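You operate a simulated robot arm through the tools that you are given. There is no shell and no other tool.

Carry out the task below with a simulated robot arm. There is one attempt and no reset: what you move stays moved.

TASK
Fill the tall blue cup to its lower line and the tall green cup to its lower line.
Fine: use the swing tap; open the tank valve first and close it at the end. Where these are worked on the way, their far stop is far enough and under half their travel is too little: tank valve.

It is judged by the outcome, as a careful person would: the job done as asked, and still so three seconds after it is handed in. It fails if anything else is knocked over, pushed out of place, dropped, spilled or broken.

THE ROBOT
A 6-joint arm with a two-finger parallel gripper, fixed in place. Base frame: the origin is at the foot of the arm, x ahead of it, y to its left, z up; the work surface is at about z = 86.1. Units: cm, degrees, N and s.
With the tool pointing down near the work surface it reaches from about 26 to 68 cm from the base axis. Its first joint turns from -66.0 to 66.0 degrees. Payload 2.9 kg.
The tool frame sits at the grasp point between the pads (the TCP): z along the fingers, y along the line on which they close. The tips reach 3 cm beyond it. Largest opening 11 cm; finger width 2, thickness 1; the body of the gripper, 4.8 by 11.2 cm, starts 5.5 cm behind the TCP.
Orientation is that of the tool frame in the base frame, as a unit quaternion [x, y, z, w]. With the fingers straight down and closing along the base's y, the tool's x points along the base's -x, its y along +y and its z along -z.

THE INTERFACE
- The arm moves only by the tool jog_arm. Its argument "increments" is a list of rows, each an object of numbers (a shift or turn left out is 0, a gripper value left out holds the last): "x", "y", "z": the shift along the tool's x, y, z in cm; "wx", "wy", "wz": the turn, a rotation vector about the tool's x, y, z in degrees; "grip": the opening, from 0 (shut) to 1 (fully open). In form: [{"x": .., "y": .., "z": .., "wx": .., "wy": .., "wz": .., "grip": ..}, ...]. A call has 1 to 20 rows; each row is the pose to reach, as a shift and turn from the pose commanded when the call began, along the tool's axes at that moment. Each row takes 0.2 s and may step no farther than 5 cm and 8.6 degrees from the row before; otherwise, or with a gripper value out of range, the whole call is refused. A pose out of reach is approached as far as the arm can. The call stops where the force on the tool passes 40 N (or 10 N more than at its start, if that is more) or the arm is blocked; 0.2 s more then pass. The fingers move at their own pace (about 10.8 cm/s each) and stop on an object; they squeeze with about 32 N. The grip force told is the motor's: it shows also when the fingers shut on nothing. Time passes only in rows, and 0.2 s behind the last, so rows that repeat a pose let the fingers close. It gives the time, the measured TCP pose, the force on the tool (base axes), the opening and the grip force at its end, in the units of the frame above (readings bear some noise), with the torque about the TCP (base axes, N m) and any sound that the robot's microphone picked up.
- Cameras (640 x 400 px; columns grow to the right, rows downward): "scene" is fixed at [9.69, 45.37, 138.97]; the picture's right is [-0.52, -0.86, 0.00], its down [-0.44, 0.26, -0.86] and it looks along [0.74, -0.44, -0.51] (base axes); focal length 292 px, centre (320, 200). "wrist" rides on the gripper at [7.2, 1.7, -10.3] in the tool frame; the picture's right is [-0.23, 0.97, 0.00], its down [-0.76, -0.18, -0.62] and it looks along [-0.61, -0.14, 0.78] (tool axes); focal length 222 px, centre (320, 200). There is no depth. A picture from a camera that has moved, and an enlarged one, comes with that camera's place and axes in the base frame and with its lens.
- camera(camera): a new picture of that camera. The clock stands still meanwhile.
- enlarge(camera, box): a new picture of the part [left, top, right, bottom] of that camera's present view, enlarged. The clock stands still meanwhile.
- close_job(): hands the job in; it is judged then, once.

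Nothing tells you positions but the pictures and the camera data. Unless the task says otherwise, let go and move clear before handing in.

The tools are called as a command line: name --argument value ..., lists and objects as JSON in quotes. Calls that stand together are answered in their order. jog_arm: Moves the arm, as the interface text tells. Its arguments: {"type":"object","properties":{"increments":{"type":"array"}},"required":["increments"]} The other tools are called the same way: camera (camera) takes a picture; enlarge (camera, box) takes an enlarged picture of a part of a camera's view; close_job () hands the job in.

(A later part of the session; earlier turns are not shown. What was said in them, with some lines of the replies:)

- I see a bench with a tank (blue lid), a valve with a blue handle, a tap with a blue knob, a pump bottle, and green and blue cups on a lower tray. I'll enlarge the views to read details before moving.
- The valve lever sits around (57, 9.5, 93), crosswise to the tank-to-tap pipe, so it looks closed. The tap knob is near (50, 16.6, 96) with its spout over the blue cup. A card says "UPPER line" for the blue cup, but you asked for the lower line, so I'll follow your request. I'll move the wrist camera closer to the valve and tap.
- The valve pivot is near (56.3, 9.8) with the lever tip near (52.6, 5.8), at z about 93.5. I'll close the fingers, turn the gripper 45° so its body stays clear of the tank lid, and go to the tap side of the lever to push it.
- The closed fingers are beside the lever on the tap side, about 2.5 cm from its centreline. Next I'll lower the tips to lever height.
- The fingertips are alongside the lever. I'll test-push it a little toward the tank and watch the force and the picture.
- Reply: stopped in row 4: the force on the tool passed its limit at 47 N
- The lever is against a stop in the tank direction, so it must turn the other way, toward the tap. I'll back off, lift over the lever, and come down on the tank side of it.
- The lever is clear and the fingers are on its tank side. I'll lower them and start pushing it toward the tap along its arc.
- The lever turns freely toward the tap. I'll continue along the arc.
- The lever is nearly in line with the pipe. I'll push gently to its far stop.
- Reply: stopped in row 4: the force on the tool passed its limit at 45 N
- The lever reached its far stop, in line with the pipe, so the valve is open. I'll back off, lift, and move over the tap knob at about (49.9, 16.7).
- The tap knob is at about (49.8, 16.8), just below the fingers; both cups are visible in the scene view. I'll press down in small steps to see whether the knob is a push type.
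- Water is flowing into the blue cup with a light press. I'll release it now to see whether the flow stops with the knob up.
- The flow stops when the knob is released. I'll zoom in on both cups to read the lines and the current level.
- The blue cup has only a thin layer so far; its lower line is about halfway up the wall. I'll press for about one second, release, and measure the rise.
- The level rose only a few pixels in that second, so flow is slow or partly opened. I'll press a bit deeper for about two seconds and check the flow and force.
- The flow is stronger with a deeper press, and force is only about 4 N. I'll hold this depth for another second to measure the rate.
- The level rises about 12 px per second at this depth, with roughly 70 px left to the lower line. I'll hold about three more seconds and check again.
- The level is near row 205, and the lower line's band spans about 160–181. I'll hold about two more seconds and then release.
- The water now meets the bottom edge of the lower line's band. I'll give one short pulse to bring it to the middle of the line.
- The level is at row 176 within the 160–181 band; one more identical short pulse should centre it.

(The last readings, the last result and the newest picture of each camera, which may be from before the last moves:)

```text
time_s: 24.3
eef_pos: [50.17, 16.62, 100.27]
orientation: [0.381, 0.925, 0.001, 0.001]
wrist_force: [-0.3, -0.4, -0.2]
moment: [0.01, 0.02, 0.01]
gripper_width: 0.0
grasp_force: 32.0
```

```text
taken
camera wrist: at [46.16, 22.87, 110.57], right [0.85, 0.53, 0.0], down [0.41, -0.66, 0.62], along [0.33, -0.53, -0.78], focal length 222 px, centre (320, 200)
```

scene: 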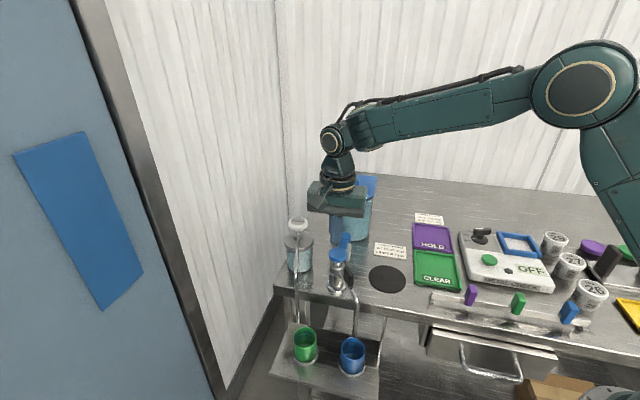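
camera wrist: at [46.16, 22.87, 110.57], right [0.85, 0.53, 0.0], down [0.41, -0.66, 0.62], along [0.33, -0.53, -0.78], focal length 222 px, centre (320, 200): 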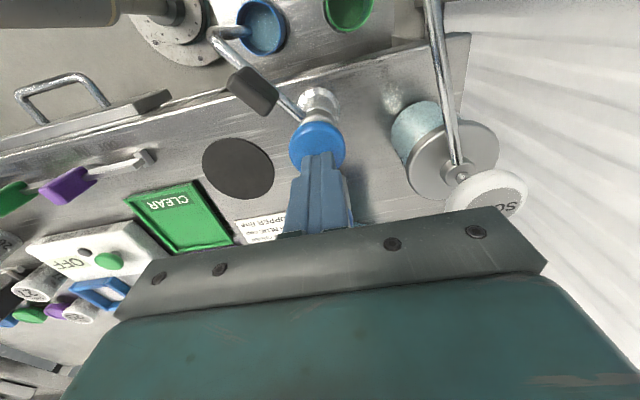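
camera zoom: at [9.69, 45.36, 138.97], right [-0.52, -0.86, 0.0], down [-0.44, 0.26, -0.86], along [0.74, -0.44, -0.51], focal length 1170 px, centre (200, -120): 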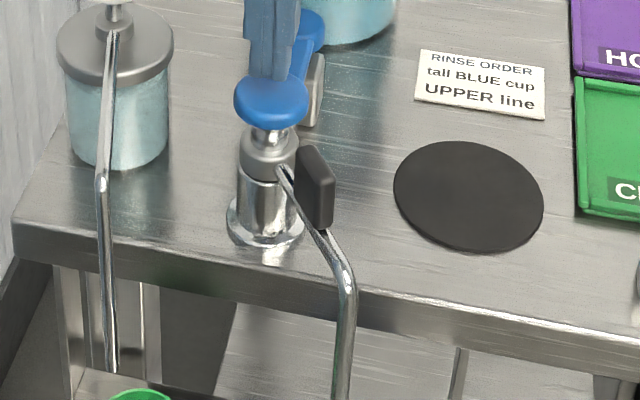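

The blue cup's water is now centred on its lower line. Next I'll swing the spout to the green cup using the black paddle, so I'm zooming in on it first.

enlarge --camera "wrist" --box '[190, 0, 390, 125]'

enlarge --camera "scene" --box '[310, 245, 390, 295]'

enlarge --camera "scene" --box '[280, 270, 440, 370]'

```text
3.20 times, centred on (290, 62) of wrist
camera zoom: at [46.16, 22.87, 110.57], right [0.85, 0.53, 0.0], down [0.41, -0.66, 0.62], along [0.33, -0.53, -0.78], focal length 711 px, centre (416, 640)
```

zoom: 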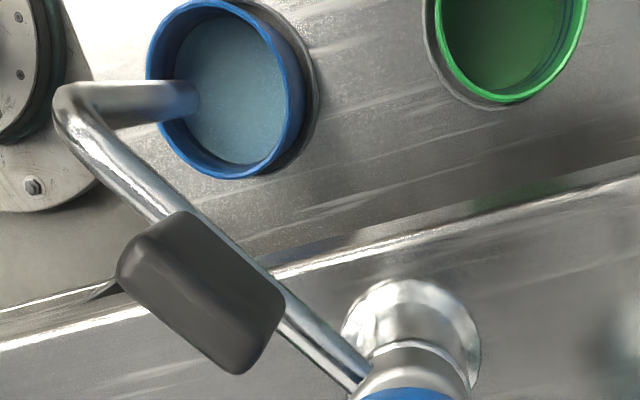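

```text
8.00 times, centred on (350, 270) of scene
camera zoom: at [9.69, 45.36, 138.97], right [-0.52, -0.86, 0.0], down [-0.44, 0.26, -0.86], along [0.74, -0.44, -0.51], focal length 2340 px, centre (80, -360)
```

zoom: 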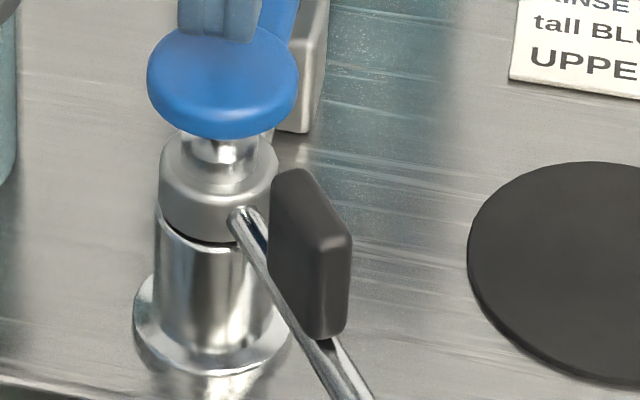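

```text
4.00 times, centred on (360, 320) of scene
camera zoom: at [9.69, 45.36, 138.97], right [-0.52, -0.86, 0.0], down [-0.44, 0.26, -0.86], along [0.74, -0.44, -0.51], focal length 1170 px, centre (160, -280)
```

zoom: 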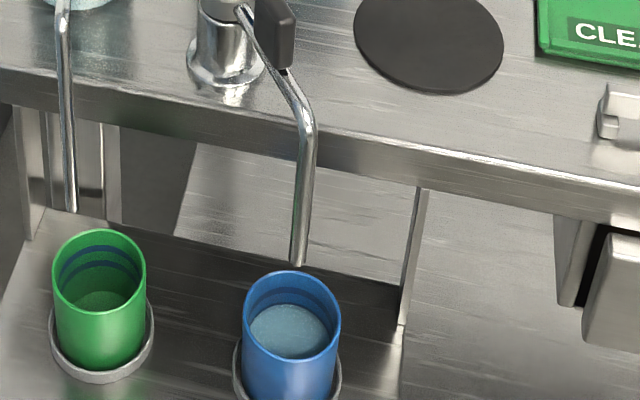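

The paddle stands on the spout arm around (44.5, 17.4) with its top at z about 96. It must swing clockwise toward +y. I'll lift off the knob and come down on the paddle's -y side.

jog_arm --increments '[{"z": -3}, {"x": 0.6, "y": -3.1, "z": -3}, {"x": 1.24, "y": -6.26, "z": -3}, {"x": 1.24, "y": -6.26, "z": 0.5}, {"x": 1.24, "y": -6.26, "z": 2.5}, {"x": 1.24, "y": -6.26, "z": 3.8}]'

camera --camera "wrist"

enlarge --camera "scene" --box '[290, 220, 418, 300]'

```text
time_s: 25.7
eef_pos: [44.69, 13.17, 96.26]
orientation: [0.381, 0.925, 0.002, 0.0]
wrist_force: [0.5, 0.0, -0.3]
moment: [0.05, -0.01, 0.02]
gripper_width: 0.0
grasp_force: 31.9
```

```text
taken
camera wrist: at [40.66, 19.45, 106.67], right [0.85, 0.53, 0.0], down [0.41, -0.66, 0.62], along [0.33, -0.53, -0.78], focal length 222 px, centre (320, 200)
```

wrist: 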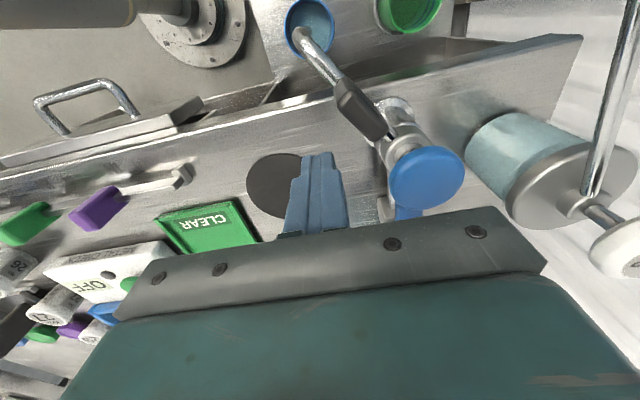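

```text
5.00 times, centred on (354, 260) of scene
camera zoom: at [9.69, 45.37, 138.97], right [-0.52, -0.86, 0.0], down [-0.44, 0.26, -0.86], along [0.74, -0.44, -0.51], focal length 1463 px, centre (150, -100)
```

zoom: 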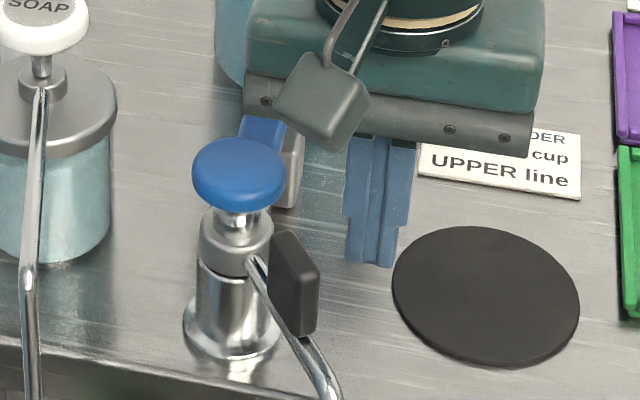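

The fingers are beside the paddle on the correct side. I'll push it along its arc, first about 25°, and check.

jog_arm --increments '[{"x": 0.9, "y": 0.73}, {"x": 1.79, "y": 1.46}, {"x": 2.15, "y": 1.72}, {"x": 2.48, "y": 2.0}, {"x": 2.81, "y": 2.26}, {"x": 3.15, "y": 2.7}, {"x": 3.47, "y": 3.15}]'

camera --camera "scene"

enlarge --camera "scene" --box '[270, 240, 430, 340]'

camera --camera "wrist"

```text
time_s: 27.3
eef_pos: [44.21, 17.87, 96.31]
orientation: [0.381, 0.925, 0.002, 0.001]
wrist_force: [0.1, -0.7, 0.4]
moment: [-0.02, 0.01, -0.01]
gripper_width: 0.01
grasp_force: 31.8
```

```text
taken
```

scene: 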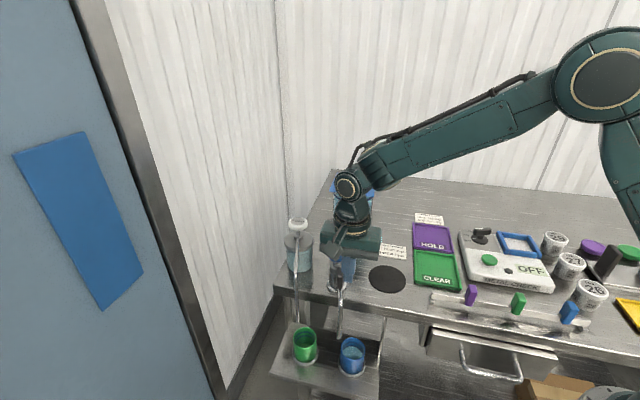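

```text
4.00 times, centred on (350, 290) of scene
camera zoom: at [9.69, 45.36, 138.97], right [-0.52, -0.86, 0.0], down [-0.44, 0.26, -0.86], along [0.74, -0.44, -0.51], focal length 1170 px, centre (200, -160)
```

zoom: 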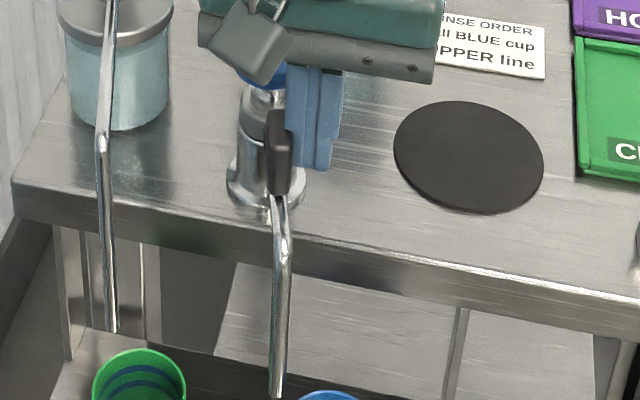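

```text
taken
camera wrist: at [40.39, 24.03, 106.63], right [0.85, 0.53, 0.0], down [0.41, -0.66, 0.62], along [0.33, -0.53, -0.78], focal length 222 px, centre (320, 200)
```

wrist: 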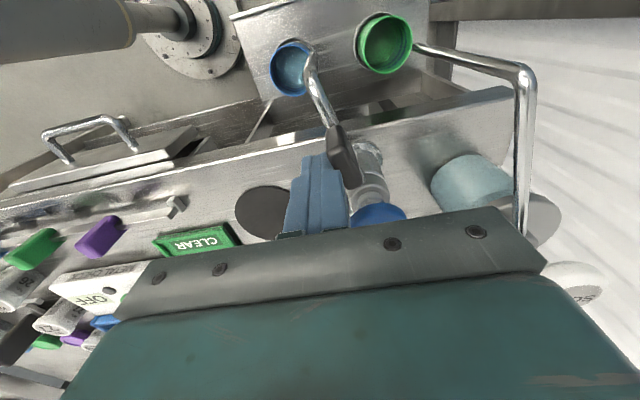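

The spout is swinging smoothly. I'll continue to near the green cup and check.

jog_arm --increments '[{"x": 0.25, "y": 0.47}, {"x": 0.47, "y": 0.94}, {"x": 0.62, "y": 1.4}, {"x": 0.76, "y": 1.84}, {"x": 0.85, "y": 2.27}, {"x": 0.91, "y": 2.69}, {"x": 0.94, "y": 3.1}]'

enlarge --camera "scene" --box '[250, 250, 410, 350]'

camera --camera "wrist"

```text
time_s: 28.9
eef_pos: [45.99, 20.62, 96.28]
orientation: [0.381, 0.924, 0.001, 0.0]
wrist_force: [-0.2, -0.8, -0.7]
moment: [-0.03, 0.04, 0.02]
gripper_width: 0.0
grasp_force: 32.0
```

```text
4.00 times, centred on (330, 300) of scene
camera zoom: at [9.69, 45.36, 138.97], right [-0.52, -0.86, 0.0], down [-0.44, 0.26, -0.86], along [0.74, -0.44, -0.51], focal length 1170 px, centre (280, -200)
```

zoom: 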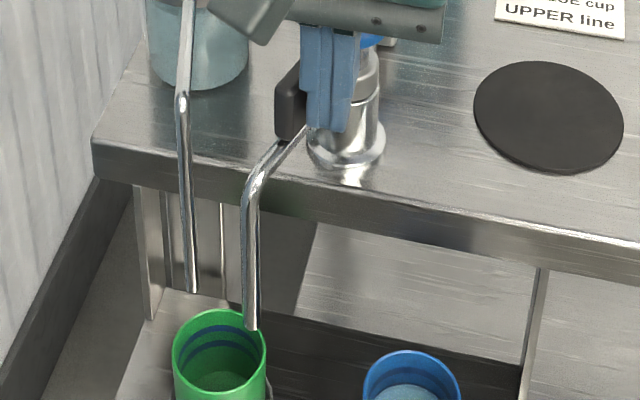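

```text
taken
camera wrist: at [42.04, 26.85, 106.64], right [0.85, 0.53, 0.0], down [0.41, -0.66, 0.62], along [0.33, -0.53, -0.78], focal length 222 px, centre (320, 200)
```

wrist: 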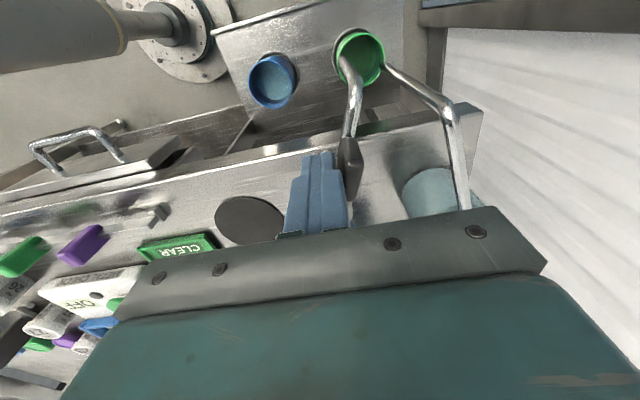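

The spout tip is near the edge of the green cup, about 13° short of centre. I'll push a little more in small steps, watching for the soap tube next to it.

jog_arm --increments '[{"x": 0.0, "y": 0.3}, {"x": -0.02, "y": 0.6}, {"x": -0.05, "y": 0.85}]'

enlarge --camera "scene" --box '[250, 260, 378, 340]'

enlarge --camera "wrist" --box '[260, 0, 500, 150]'

```text
time_s: 29.7
eef_pos: [46.55, 21.28, 96.27]
orientation: [0.381, 0.925, 0.002, 0.001]
wrist_force: [-0.9, 0.8, 0.2]
moment: [-0.05, 0.01, 0.0]
gripper_width: 0.0
grasp_force: 32.0
```

```text
5.00 times, centred on (314, 300) of scene
camera zoom: at [9.69, 45.36, 138.97], right [-0.52, -0.86, 0.0], down [-0.44, 0.26, -0.86], along [0.74, -0.44, -0.51], focal length 1463 px, centre (350, -300)
```

zoom: 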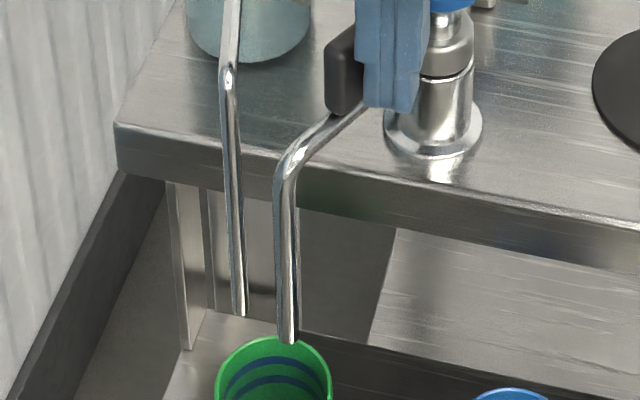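

```text
2.67 times, centred on (380, 75) of wrist
camera zoom: at [42.61, 27.43, 106.54], right [0.85, 0.53, 0.0], down [0.41, -0.66, 0.62], along [0.33, -0.53, -0.78], focal length 592 px, centre (160, 533)
```

zoom: 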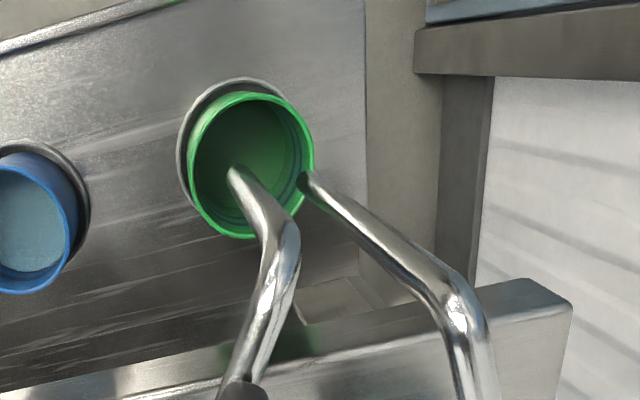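

The spout tip is over the green cup, slightly short of centre. I'll nudge it a touch more, then back away, lift, and return above the knob.

jog_arm --increments '[{"x": -0.03, "y": 0.2}, {"x": -0.03, "y": 0.25}, {"x": 0.72, "y": -1.04}, {"x": 0.72, "y": -1.04, "z": -3.5}, {"x": 0.72, "y": -1.04, "z": -6.8}, {"x": -2.3, "y": -0.95, "z": -6.8}, {"x": -5.54, "y": -0.87, "z": -6.8}, {"x": -5.54, "y": -0.87, "z": -6.8}]'

camera --camera "wrist"

enlarge --camera "scene" --box '[250, 240, 410, 340]'

enlarge --camera "scene" --box '[288, 322, 322, 351]'

```text
time_s: 31.5
eef_pos: [49.8, 16.65, 103.07]
orientation: [0.38, 0.925, 0.001, 0.001]
wrist_force: [0.0, 0.7, 0.1]
moment: [-0.03, 0.02, 0.05]
gripper_width: 0.02
grasp_force: 31.8
```

```text
taken
camera wrist: at [45.81, 22.84, 113.32], right [0.85, 0.53, 0.0], down [0.41, -0.66, 0.62], along [0.33, -0.53, -0.78], focal length 222 px, centre (320, 200)
```

wrist: 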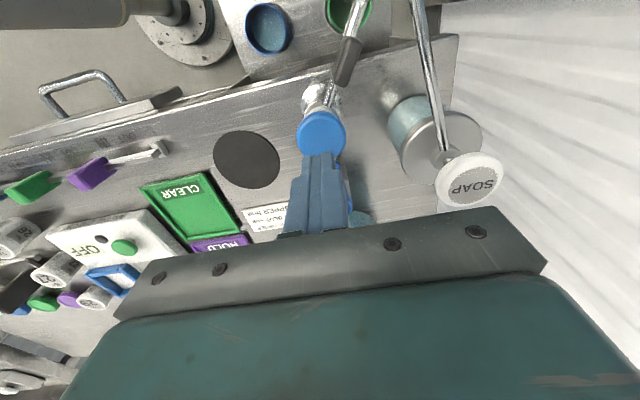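

```text
4.00 times, centred on (330, 290) of scene
camera zoom: at [9.69, 45.36, 138.97], right [-0.52, -0.86, 0.0], down [-0.44, 0.26, -0.86], along [0.74, -0.44, -0.51], focal length 1170 px, centre (280, -160)
```

zoom: 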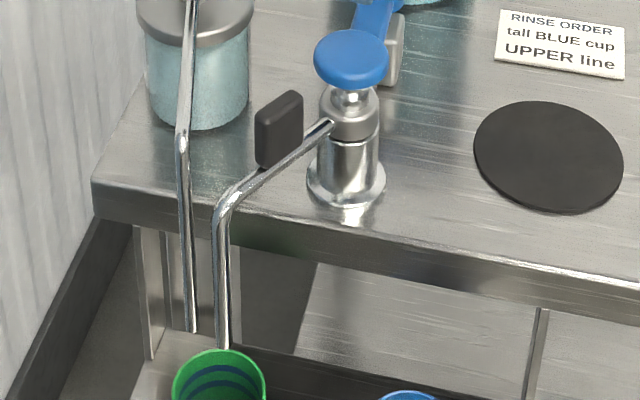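

```text
13.79 times, centred on (305, 336) of scene
camera zoom: at [9.69, 45.36, 138.97], right [-0.52, -0.86, 0.0], down [-0.44, 0.26, -0.86], along [0.74, -0.44, -0.51], focal length 4035 px, centre (527, -1683)
```

zoom: 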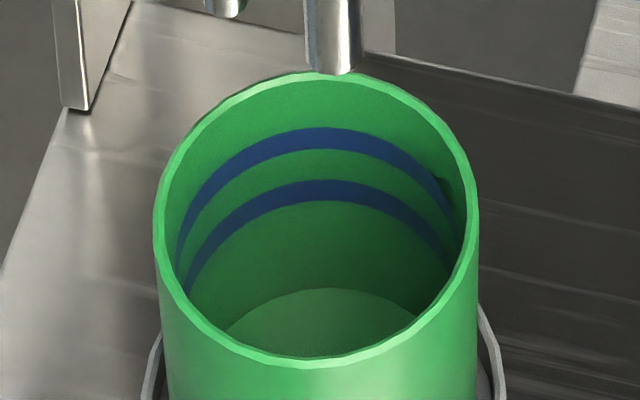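

The spout is centred over the green cup. I'll press the knob briefly and check that the stream lands inside the cup.

jog_arm --increments '[{"z": 1.8}, {"z": 3.1}, {"z": 4.0}, {"z": 4.7}, {"z": 4.7}]'

enlarge --camera "scene" --box '[288, 322, 322, 351]'

enlarge --camera "scene" --box '[250, 220, 410, 320]'

```text
time_s: 32.7
eef_pos: [49.84, 16.81, 98.3]
orientation: [0.381, 0.925, 0.001, 0.001]
wrist_force: [-1.9, -1.5, 4.5]
moment: [-0.08, 0.03, -0.01]
gripper_width: 0.0
grasp_force: 31.8
```

```text
13.79 times, centred on (305, 336) of scene
camera zoom: at [9.68, 45.36, 138.97], right [-0.52, -0.86, 0.0], down [-0.44, 0.26, -0.86], along [0.74, -0.44, -0.51], focal length 4035 px, centre (527, -1683)
```

zoom: 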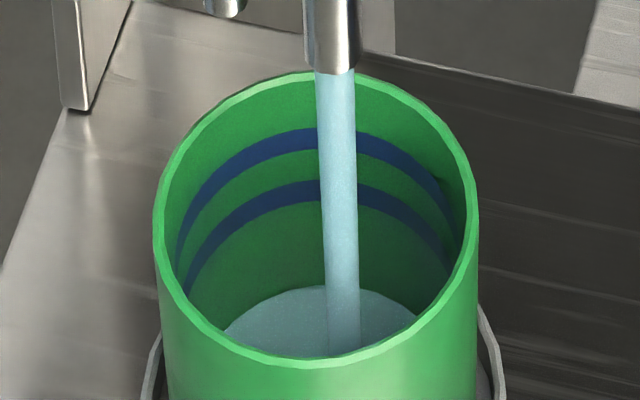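

```text
4.00 times, centred on (330, 270) of scene
camera zoom: at [9.68, 45.36, 138.97], right [-0.52, -0.86, 0.0], down [-0.44, 0.26, -0.86], along [0.74, -0.44, -0.51], focal length 1170 px, centre (280, -80)
```

zoom: 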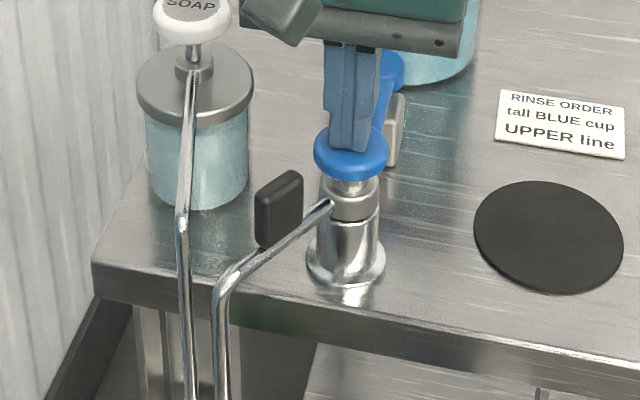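

The stream lands well inside the green cup. I'll hold for about four seconds and check the level.

jog_arm --increments '[{"z": 0}, {"z": 0}, {"z": 0}, {"z": 0}, {"z": 0}, {"z": 0}, {"z": 0}, {"z": 0}, {"z": 0}, {"z": 0}, {"z": 0}, {"z": 0}, {"z": 0}, {"z": 0}, {"z": 0}, {"z": 0}, {"z": 0}, {"z": 0}, {"z": 0}]'

enlarge --camera "scene" --box '[288, 322, 322, 351]'

```text
time_s: 36.7
eef_pos: [49.84, 16.73, 98.22]
orientation: [0.381, 0.925, 0.001, 0.001]
wrist_force: [-0.1, -0.3, 3.4]
moment: [-0.01, 0.03, 0.0]
gripper_width: 0.02
grasp_force: 32.4
```

```text
13.79 times, centred on (305, 336) of scene
camera zoom: at [9.68, 45.36, 138.97], right [-0.52, -0.86, 0.0], down [-0.44, 0.26, -0.86], along [0.74, -0.44, -0.51], focal length 4035 px, centre (527, -1683)
```

zoom: 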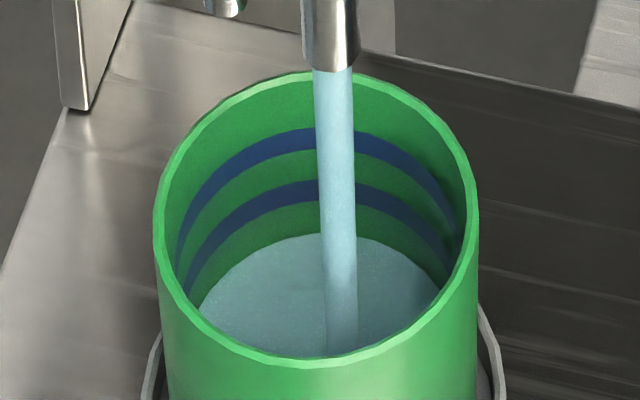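

The level is near row 234, and the lower line's band spans about 178–203. I'll hold about 2.5 s more, then release.

jog_arm --increments '[{"z": 0}, {"z": 0}, {"z": 0}, {"z": 0}, {"z": 0}, {"z": 0}, {"z": 0}, {"z": 0}, {"z": 0}, {"z": 0}, {"z": 0}, {"z": 0}, {"z": -1.7}]'

enlarge --camera "scene" --box '[288, 322, 322, 351]'

```text
time_s: 39.5
eef_pos: [49.73, 16.52, 99.88]
orientation: [0.381, 0.925, 0.001, 0.001]
wrist_force: [0.9, 0.4, 0.6]
moment: [-0.02, 0.0, -0.02]
gripper_width: 0.0
grasp_force: 31.9
```

```text
13.79 times, centred on (305, 336) of scene
camera zoom: at [9.69, 45.36, 138.97], right [-0.52, -0.86, 0.0], down [-0.44, 0.26, -0.86], along [0.74, -0.44, -0.51], focal length 4035 px, centre (527, -1683)
```

zoom: 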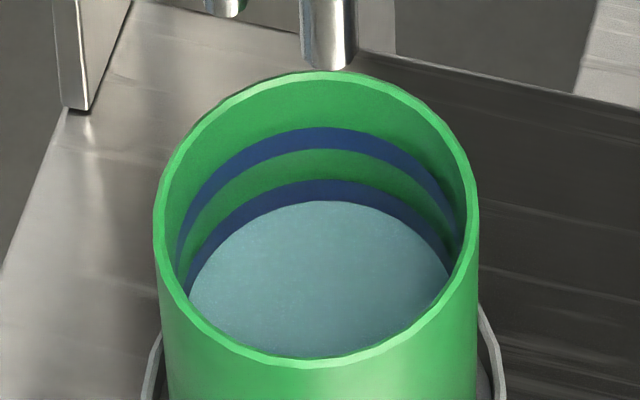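

The level is at the bottom edge of the lower line. I'll give the same two short pulses as before, checking after the first.

jog_arm --increments '[{"z": 1.7}, {"z": 1.7}, {"z": 1.7}, {"z": 1.7}, {"z": 0}]'

enlarge --camera "scene" --box '[288, 322, 322, 351]'

```text
time_s: 40.7
eef_pos: [49.68, 16.48, 99.78]
orientation: [0.382, 0.924, 0.001, 0.0]
wrist_force: [-0.1, 0.2, 0.5]
moment: [0.01, -0.01, 0.01]
gripper_width: 0.0
grasp_force: 31.7
```

```text
13.79 times, centred on (305, 336) of scene
camera zoom: at [9.69, 45.36, 138.97], right [-0.52, -0.86, 0.0], down [-0.44, 0.26, -0.86], along [0.74, -0.44, -0.51], focal length 4035 px, centre (527, -1683)
```

zoom: 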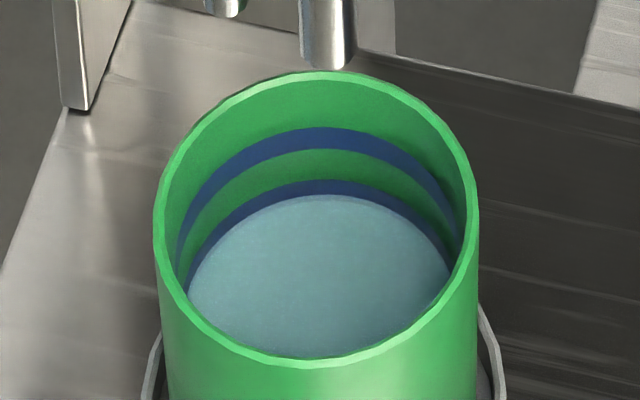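

The level is at about row 195, with the band's centre near 190. One slightly shorter pulse will centre it.

jog_arm --increments '[{"z": 1.7}, {"z": 1.7}, {"z": 1.7}, {"z": 0}]'

enlarge --camera "scene" --box '[288, 322, 322, 351]'

enlarge --camera "scene" --box '[336, 334, 370, 363]'

enlarge --camera "scene" --box '[290, 190, 450, 290]'

```text
time_s: 41.7
eef_pos: [50.03, 16.44, 99.8]
orientation: [0.381, 0.925, 0.001, 0.0]
wrist_force: [0.4, -0.4, 0.5]
moment: [0.01, -0.03, -0.01]
gripper_width: 0.0
grasp_force: 31.5
```

```text
13.79 times, centred on (305, 336) of scene
camera zoom: at [9.69, 45.37, 138.97], right [-0.52, -0.86, 0.0], down [-0.44, 0.26, -0.86], along [0.74, -0.44, -0.51], focal length 4035 px, centre (527, -1683)
```

zoom: 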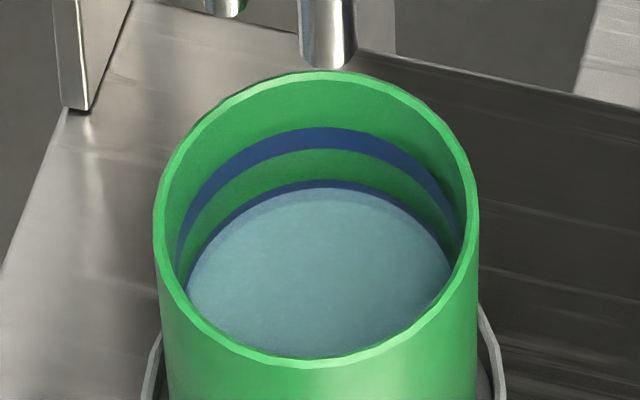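

```text
13.79 times, centred on (353, 348) of scene
camera zoom: at [9.69, 45.37, 138.97], right [-0.52, -0.86, 0.0], down [-0.44, 0.26, -0.86], along [0.74, -0.44, -0.51], focal length 4035 px, centre (-135, -1848)
```

zoom: 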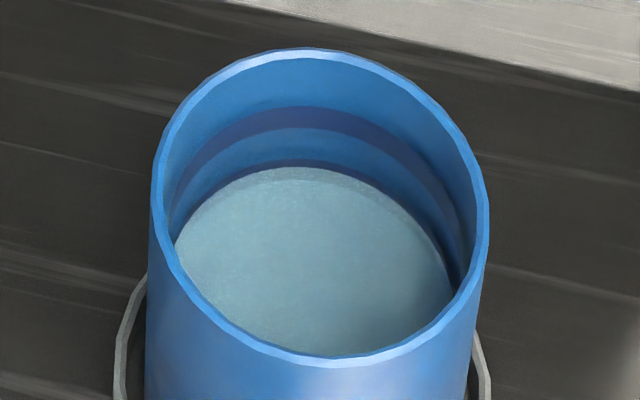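

```text
4.00 times, centred on (370, 240) of scene
camera zoom: at [9.69, 45.37, 138.97], right [-0.52, -0.86, 0.0], down [-0.44, 0.26, -0.86], along [0.74, -0.44, -0.51], focal length 1170 px, centre (120, 40)
```

zoom: 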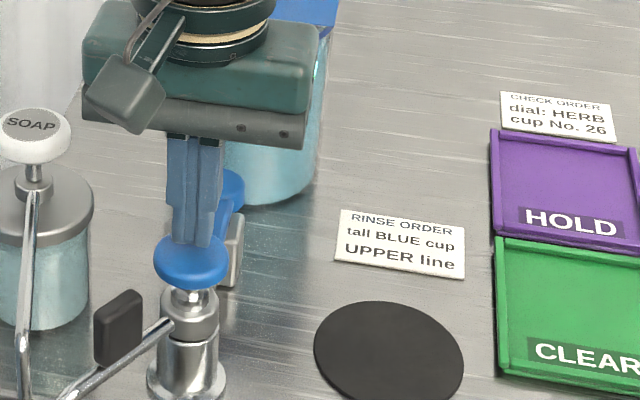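

Both cups now sit on their lower lines and the tap is off. Next I'll close the tank valve: I'll lift, turn the gripper so it stays clear of the soap pump, and go above the far side of the lever.

jog_arm --increments '[{"z": -2}, {"z": -4.2}, {"x": -0.5, "y": 0.2, "z": -4.2, "wz": -8.2}, {"x": -1.0, "y": 0.4, "z": -4.2, "wz": -16.4}, {"x": -1.5, "y": 0.6, "z": -4.2, "wz": -24.6}, {"x": -2.0, "y": 0.9, "z": -4.2, "wz": -32.8}, {"x": -2.5, "y": 1.1, "z": -4.2, "wz": -41}, {"x": -3.0, "y": 1.3, "z": -4.2, "wz": -49.2}, {"x": -3.5, "y": 1.5, "z": -4.2, "wz": -57.4}, {"x": -4.0, "y": 1.8, "z": -4.2, "wz": -65.6}, {"x": -4.5, "y": 2.0, "z": -4.2, "wz": -73.8}, {"x": -5.0, "y": 2.2, "z": -4.2, "wz": -82}, {"x": -5.37, "y": 2.4, "z": -4.2, "wz": -90}, {"x": -5.37, "y": 2.4, "z": -4.2, "wz": -90}]'

camera --camera "wrist"

camera --camera "scene"

enlarge --camera "scene" --box '[270, 180, 430, 280]'

```text
time_s: 44.7
eef_pos: [55.52, 14.58, 104.17]
orientation: [-0.386, 0.923, 0.001, 0.001]
wrist_force: [0.2, -0.2, 0.1]
moment: [0.0, 0.01, -0.01]
gripper_width: 0.0
grasp_force: 31.7
```

```text
taken
camera wrist: at [49.15, 10.54, 114.52], right [-0.53, 0.85, 0.0], down [0.66, 0.41, 0.63], along [0.53, 0.33, -0.78], focal length 222 px, centre (320, 200)
```

wrist: 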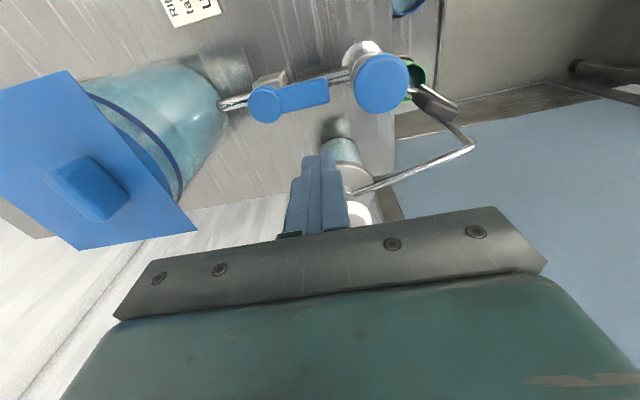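

```text
taken
```

scene: 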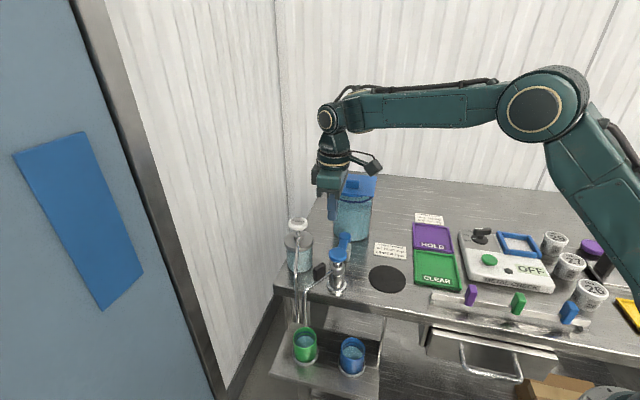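

```text
4.00 times, centred on (350, 230) of scene
camera zoom: at [9.69, 45.36, 138.97], right [-0.52, -0.86, 0.0], down [-0.44, 0.26, -0.86], along [0.74, -0.44, -0.51], focal length 1170 px, centre (200, 80)
```

zoom: 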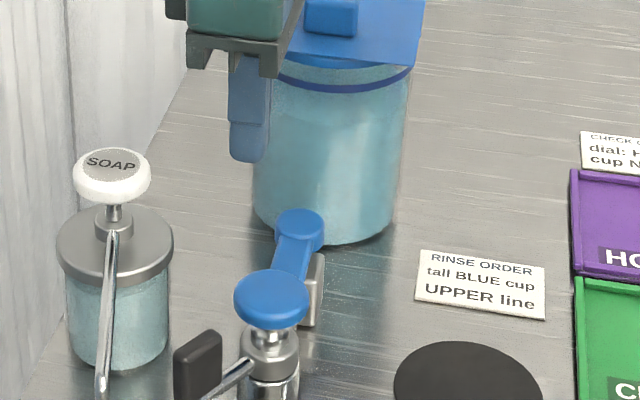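

The lever lies along the pipe toward the tap, and my fingers are above its far side. I'll lower them and begin pushing the lever back to its closed position.

jog_arm --increments '[{"z": 3.2}, {"z": 6.4}, {"z": 9.0}, {"x": 0.6, "z": 9.0}, {"x": 1.22, "z": 9.0}, {"x": 1.65, "y": 0.18, "z": 9.0}, {"x": 2.09, "y": 0.35, "z": 9.0}]'

enlarge --camera "scene" --box '[270, 180, 430, 280]'

camera --camera "wrist"

```text
time_s: 46.3
eef_pos: [53.66, 13.36, 95.2]
orientation: [-0.385, 0.923, 0.001, 0.001]
wrist_force: [3.1, 0.1, -0.9]
moment: [0.05, 0.0, 0.03]
gripper_width: 0.02
grasp_force: 32.2
```

```text
4.00 times, centred on (350, 230) of scene
camera zoom: at [9.7, 45.37, 138.97], right [-0.52, -0.86, 0.0], down [-0.44, 0.26, -0.86], along [0.74, -0.44, -0.51], focal length 1170 px, centre (200, 80)
```

zoom: 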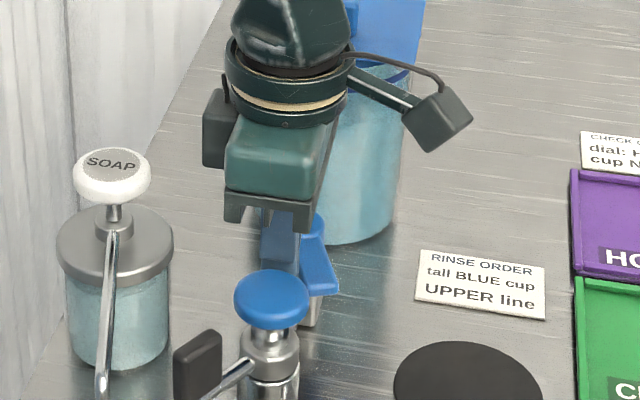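

```text
taken
camera wrist: at [47.41, 9.33, 105.59], right [-0.53, 0.85, 0.0], down [0.66, 0.41, 0.63], along [0.53, 0.33, -0.78], focal length 222 px, centre (320, 200)
```

wrist: 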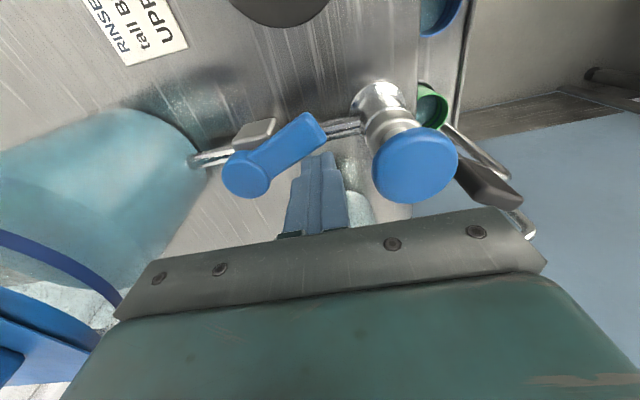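

The lever is turning back. I'll continue along the arc toward the closed position.

jog_arm --increments '[{"x": 0.52, "y": 0.07}, {"x": 1.04, "y": 0.11}, {"x": 1.63, "y": 0.02}, {"x": 2.21, "y": -0.12}, {"x": 2.76, "y": -0.36}, {"x": 3.28, "y": -0.65}, {"x": 3.77, "y": -1.1}, {"x": 4.21, "y": -1.59}]'

enlarge --camera "scene" --box '[270, 180, 430, 280]'

camera --camera "wrist"

```text
time_s: 48.1
eef_pos: [51.83, 9.21, 95.12]
orientation: [-0.384, 0.923, 0.0, 0.001]
wrist_force: [0.3, 2.4, 0.5]
moment: [0.03, 0.0, 0.04]
gripper_width: 0.0
grasp_force: 31.5
```

```text
4.00 times, centred on (350, 230) of scene
camera zoom: at [9.69, 45.37, 138.97], right [-0.52, -0.86, 0.0], down [-0.44, 0.26, -0.86], along [0.74, -0.44, -0.51], focal length 1170 px, centre (200, 80)
```

zoom: 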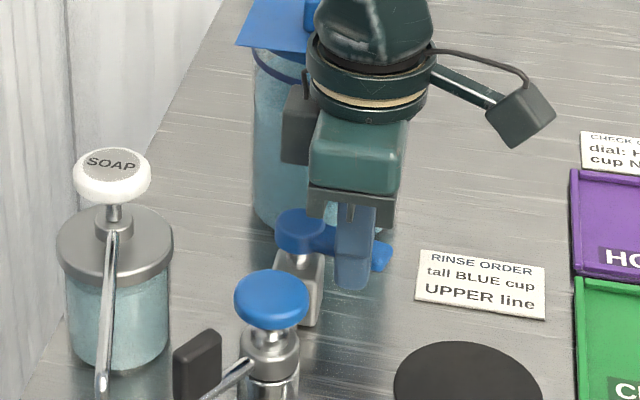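

```text
taken
camera wrist: at [45.61, 5.25, 105.48], right [-0.53, 0.85, 0.0], down [0.66, 0.41, 0.63], along [0.53, 0.33, -0.78], focal length 222 px, centre (320, 200)
```

wrist: 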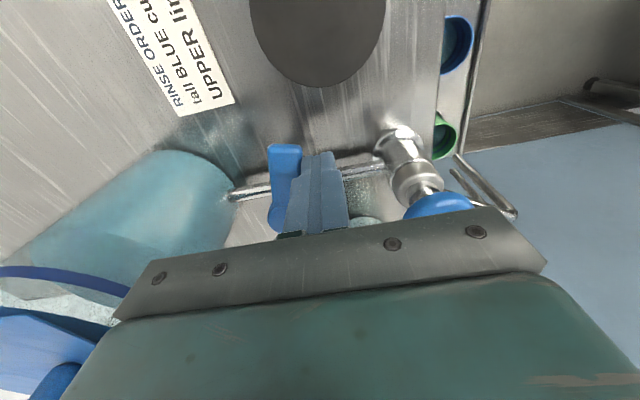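

The lever is nearly closed. I'll push it gently to its closed stop.

jog_arm --increments '[{"x": 0.25, "y": -0.4}, {"x": 0.45, "y": -0.8}, {"x": 0.55, "y": -1.2}, {"x": 0.6, "y": -1.6}, {"x": 0.6, "y": -2.0}, {"x": 0.6, "y": -2.4}]'

enlarge --camera "scene" --box '[270, 180, 430, 280]'

camera --camera "wrist"

```text
time_s: 49.4
eef_pos: [52.55, 7.81, 95.32]
orientation: [-0.39, 0.921, 0.005, -0.005]
wrist_force: [-7.9, 5.7, 6.9]
moment: [0.04, 0.16, -0.16]
gripper_width: 0.01
grasp_force: 31.7
stopped in row 6: the force on the tool passed its limit at 45 N (the readings are from after the stop); the commanded pose is now the measured one
```

```text
4.00 times, centred on (350, 230) of scene
camera zoom: at [9.66, 45.37, 138.97], right [-0.52, -0.86, 0.0], down [-0.44, 0.26, -0.86], along [0.74, -0.44, -0.51], focal length 1170 px, centre (200, 80)
```

zoom: 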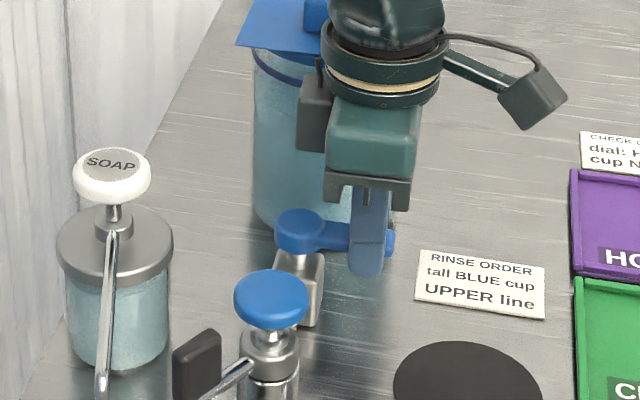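

```text
taken
camera wrist: at [46.32, 3.7, 105.62], right [-0.54, 0.84, 0.01], down [0.67, 0.42, 0.62], along [0.51, 0.34, -0.79], focal length 222 px, centre (320, 200)
```

wrist: 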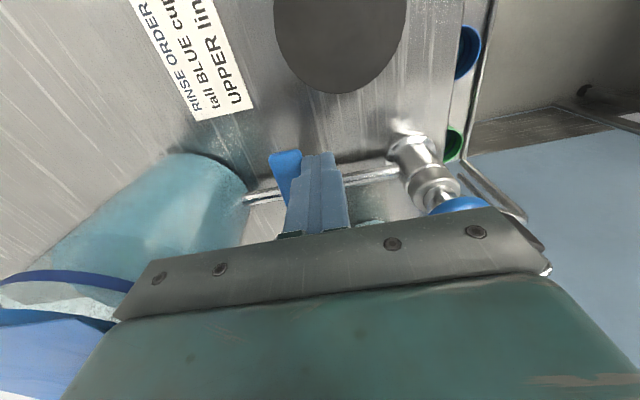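

The lever is back at its original closed stop. I'll back off, lift clear, and check the whole scene.

jog_arm --increments '[{"y": 0.9}, {"y": 0.9, "z": -3}, {"y": 0.9, "z": -7}, {"y": 0.9, "z": -11}, {"x": 3, "y": 0.0, "z": -14}, {"x": 6, "y": -1.0, "z": -16}, {"x": 9, "y": -2.0, "z": -18}, {"x": 9, "y": -2.0, "z": -18}]'

camera --camera "scene"

enlarge --camera "scene" --box '[270, 180, 430, 280]'

enlarge --camera "scene" --box '[288, 322, 322, 351]'

enlarge --camera "scene" --box '[336, 334, 370, 363]'

```text
time_s: 51.2
eef_pos: [48.03, -0.14, 113.7]
orientation: [-0.389, 0.921, 0.004, -0.006]
wrist_force: [-0.4, -0.4, 0.2]
moment: [0.02, -0.01, 0.0]
gripper_width: 0.01
grasp_force: 32.4
```

```text
taken
```

scene: 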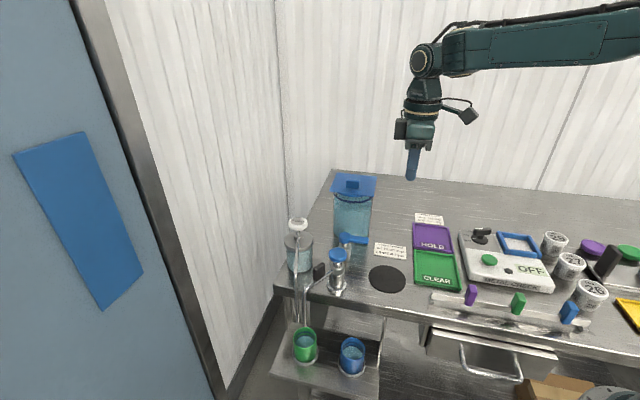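

```text
4.00 times, centred on (350, 230) of scene
camera zoom: at [9.69, 45.36, 138.97], right [-0.52, -0.86, 0.0], down [-0.44, 0.26, -0.86], along [0.74, -0.44, -0.51], focal length 1170 px, centre (200, 80)
```

zoom: 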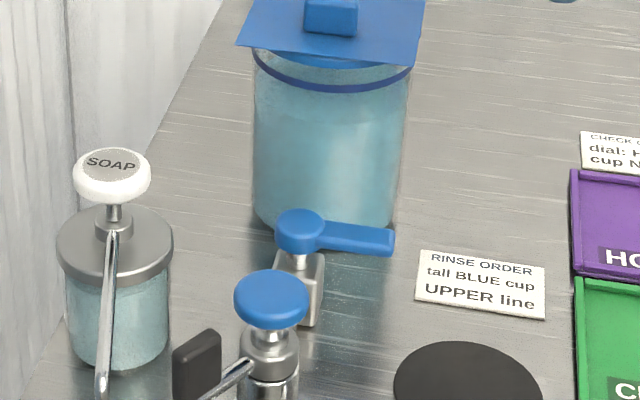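

```text
13.79 times, centred on (305, 336) of scene
camera zoom: at [9.69, 45.36, 138.97], right [-0.52, -0.86, 0.0], down [-0.44, 0.26, -0.86], along [0.74, -0.44, -0.51], focal length 4035 px, centre (527, -1683)
```

zoom: 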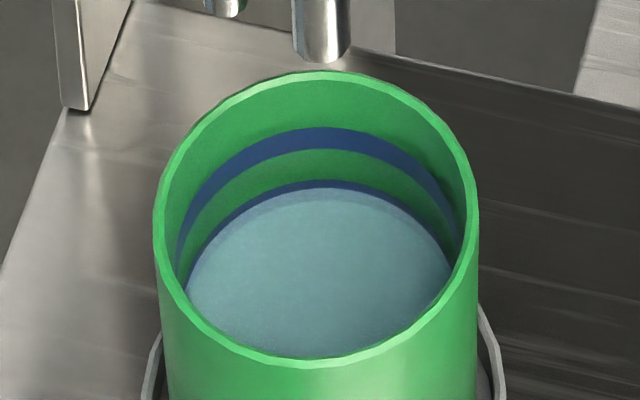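

```text
13.79 times, centred on (353, 348) of scene
camera zoom: at [9.69, 45.36, 138.97], right [-0.52, -0.86, 0.0], down [-0.44, 0.26, -0.86], along [0.74, -0.44, -0.51], focal length 4035 px, centre (-135, -1848)
```

zoom: 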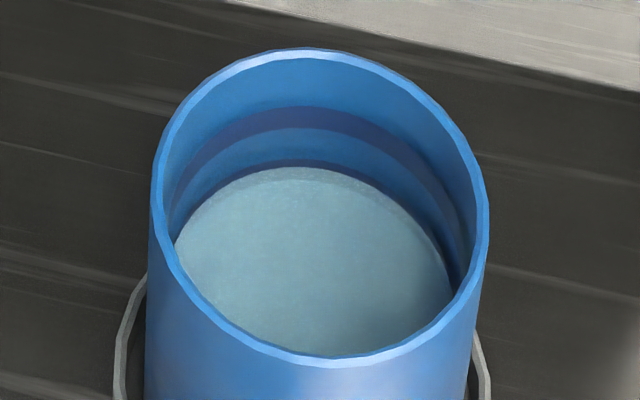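

Both cups are filled to their lower lines, the valve lever is closed, the tap is off, nothing is spilled or displaced, and the arm is clear. I'm handing the job in.

close_job

```text
The job is handed in.
```

The tall blue cup and the tall green cup are both filled to their lower lines, and the job is handed in. In the last pictures the water sits within each lower line's band.

- **Valve and tap:** I opened the tank valve to its far stop first and filled both cups from the swing tap. I then closed the valve back to its stop. The tap is off and its spout is now over the green cup.
- **Surroundings:** Nothing looks spilled, moved or knocked over, and the arm is clear of the bench.
- **Card on the bench:** A "RINSE ORDER" card says to fill the tall blue cup to the upper line. I followed your instruction and used the lower line.
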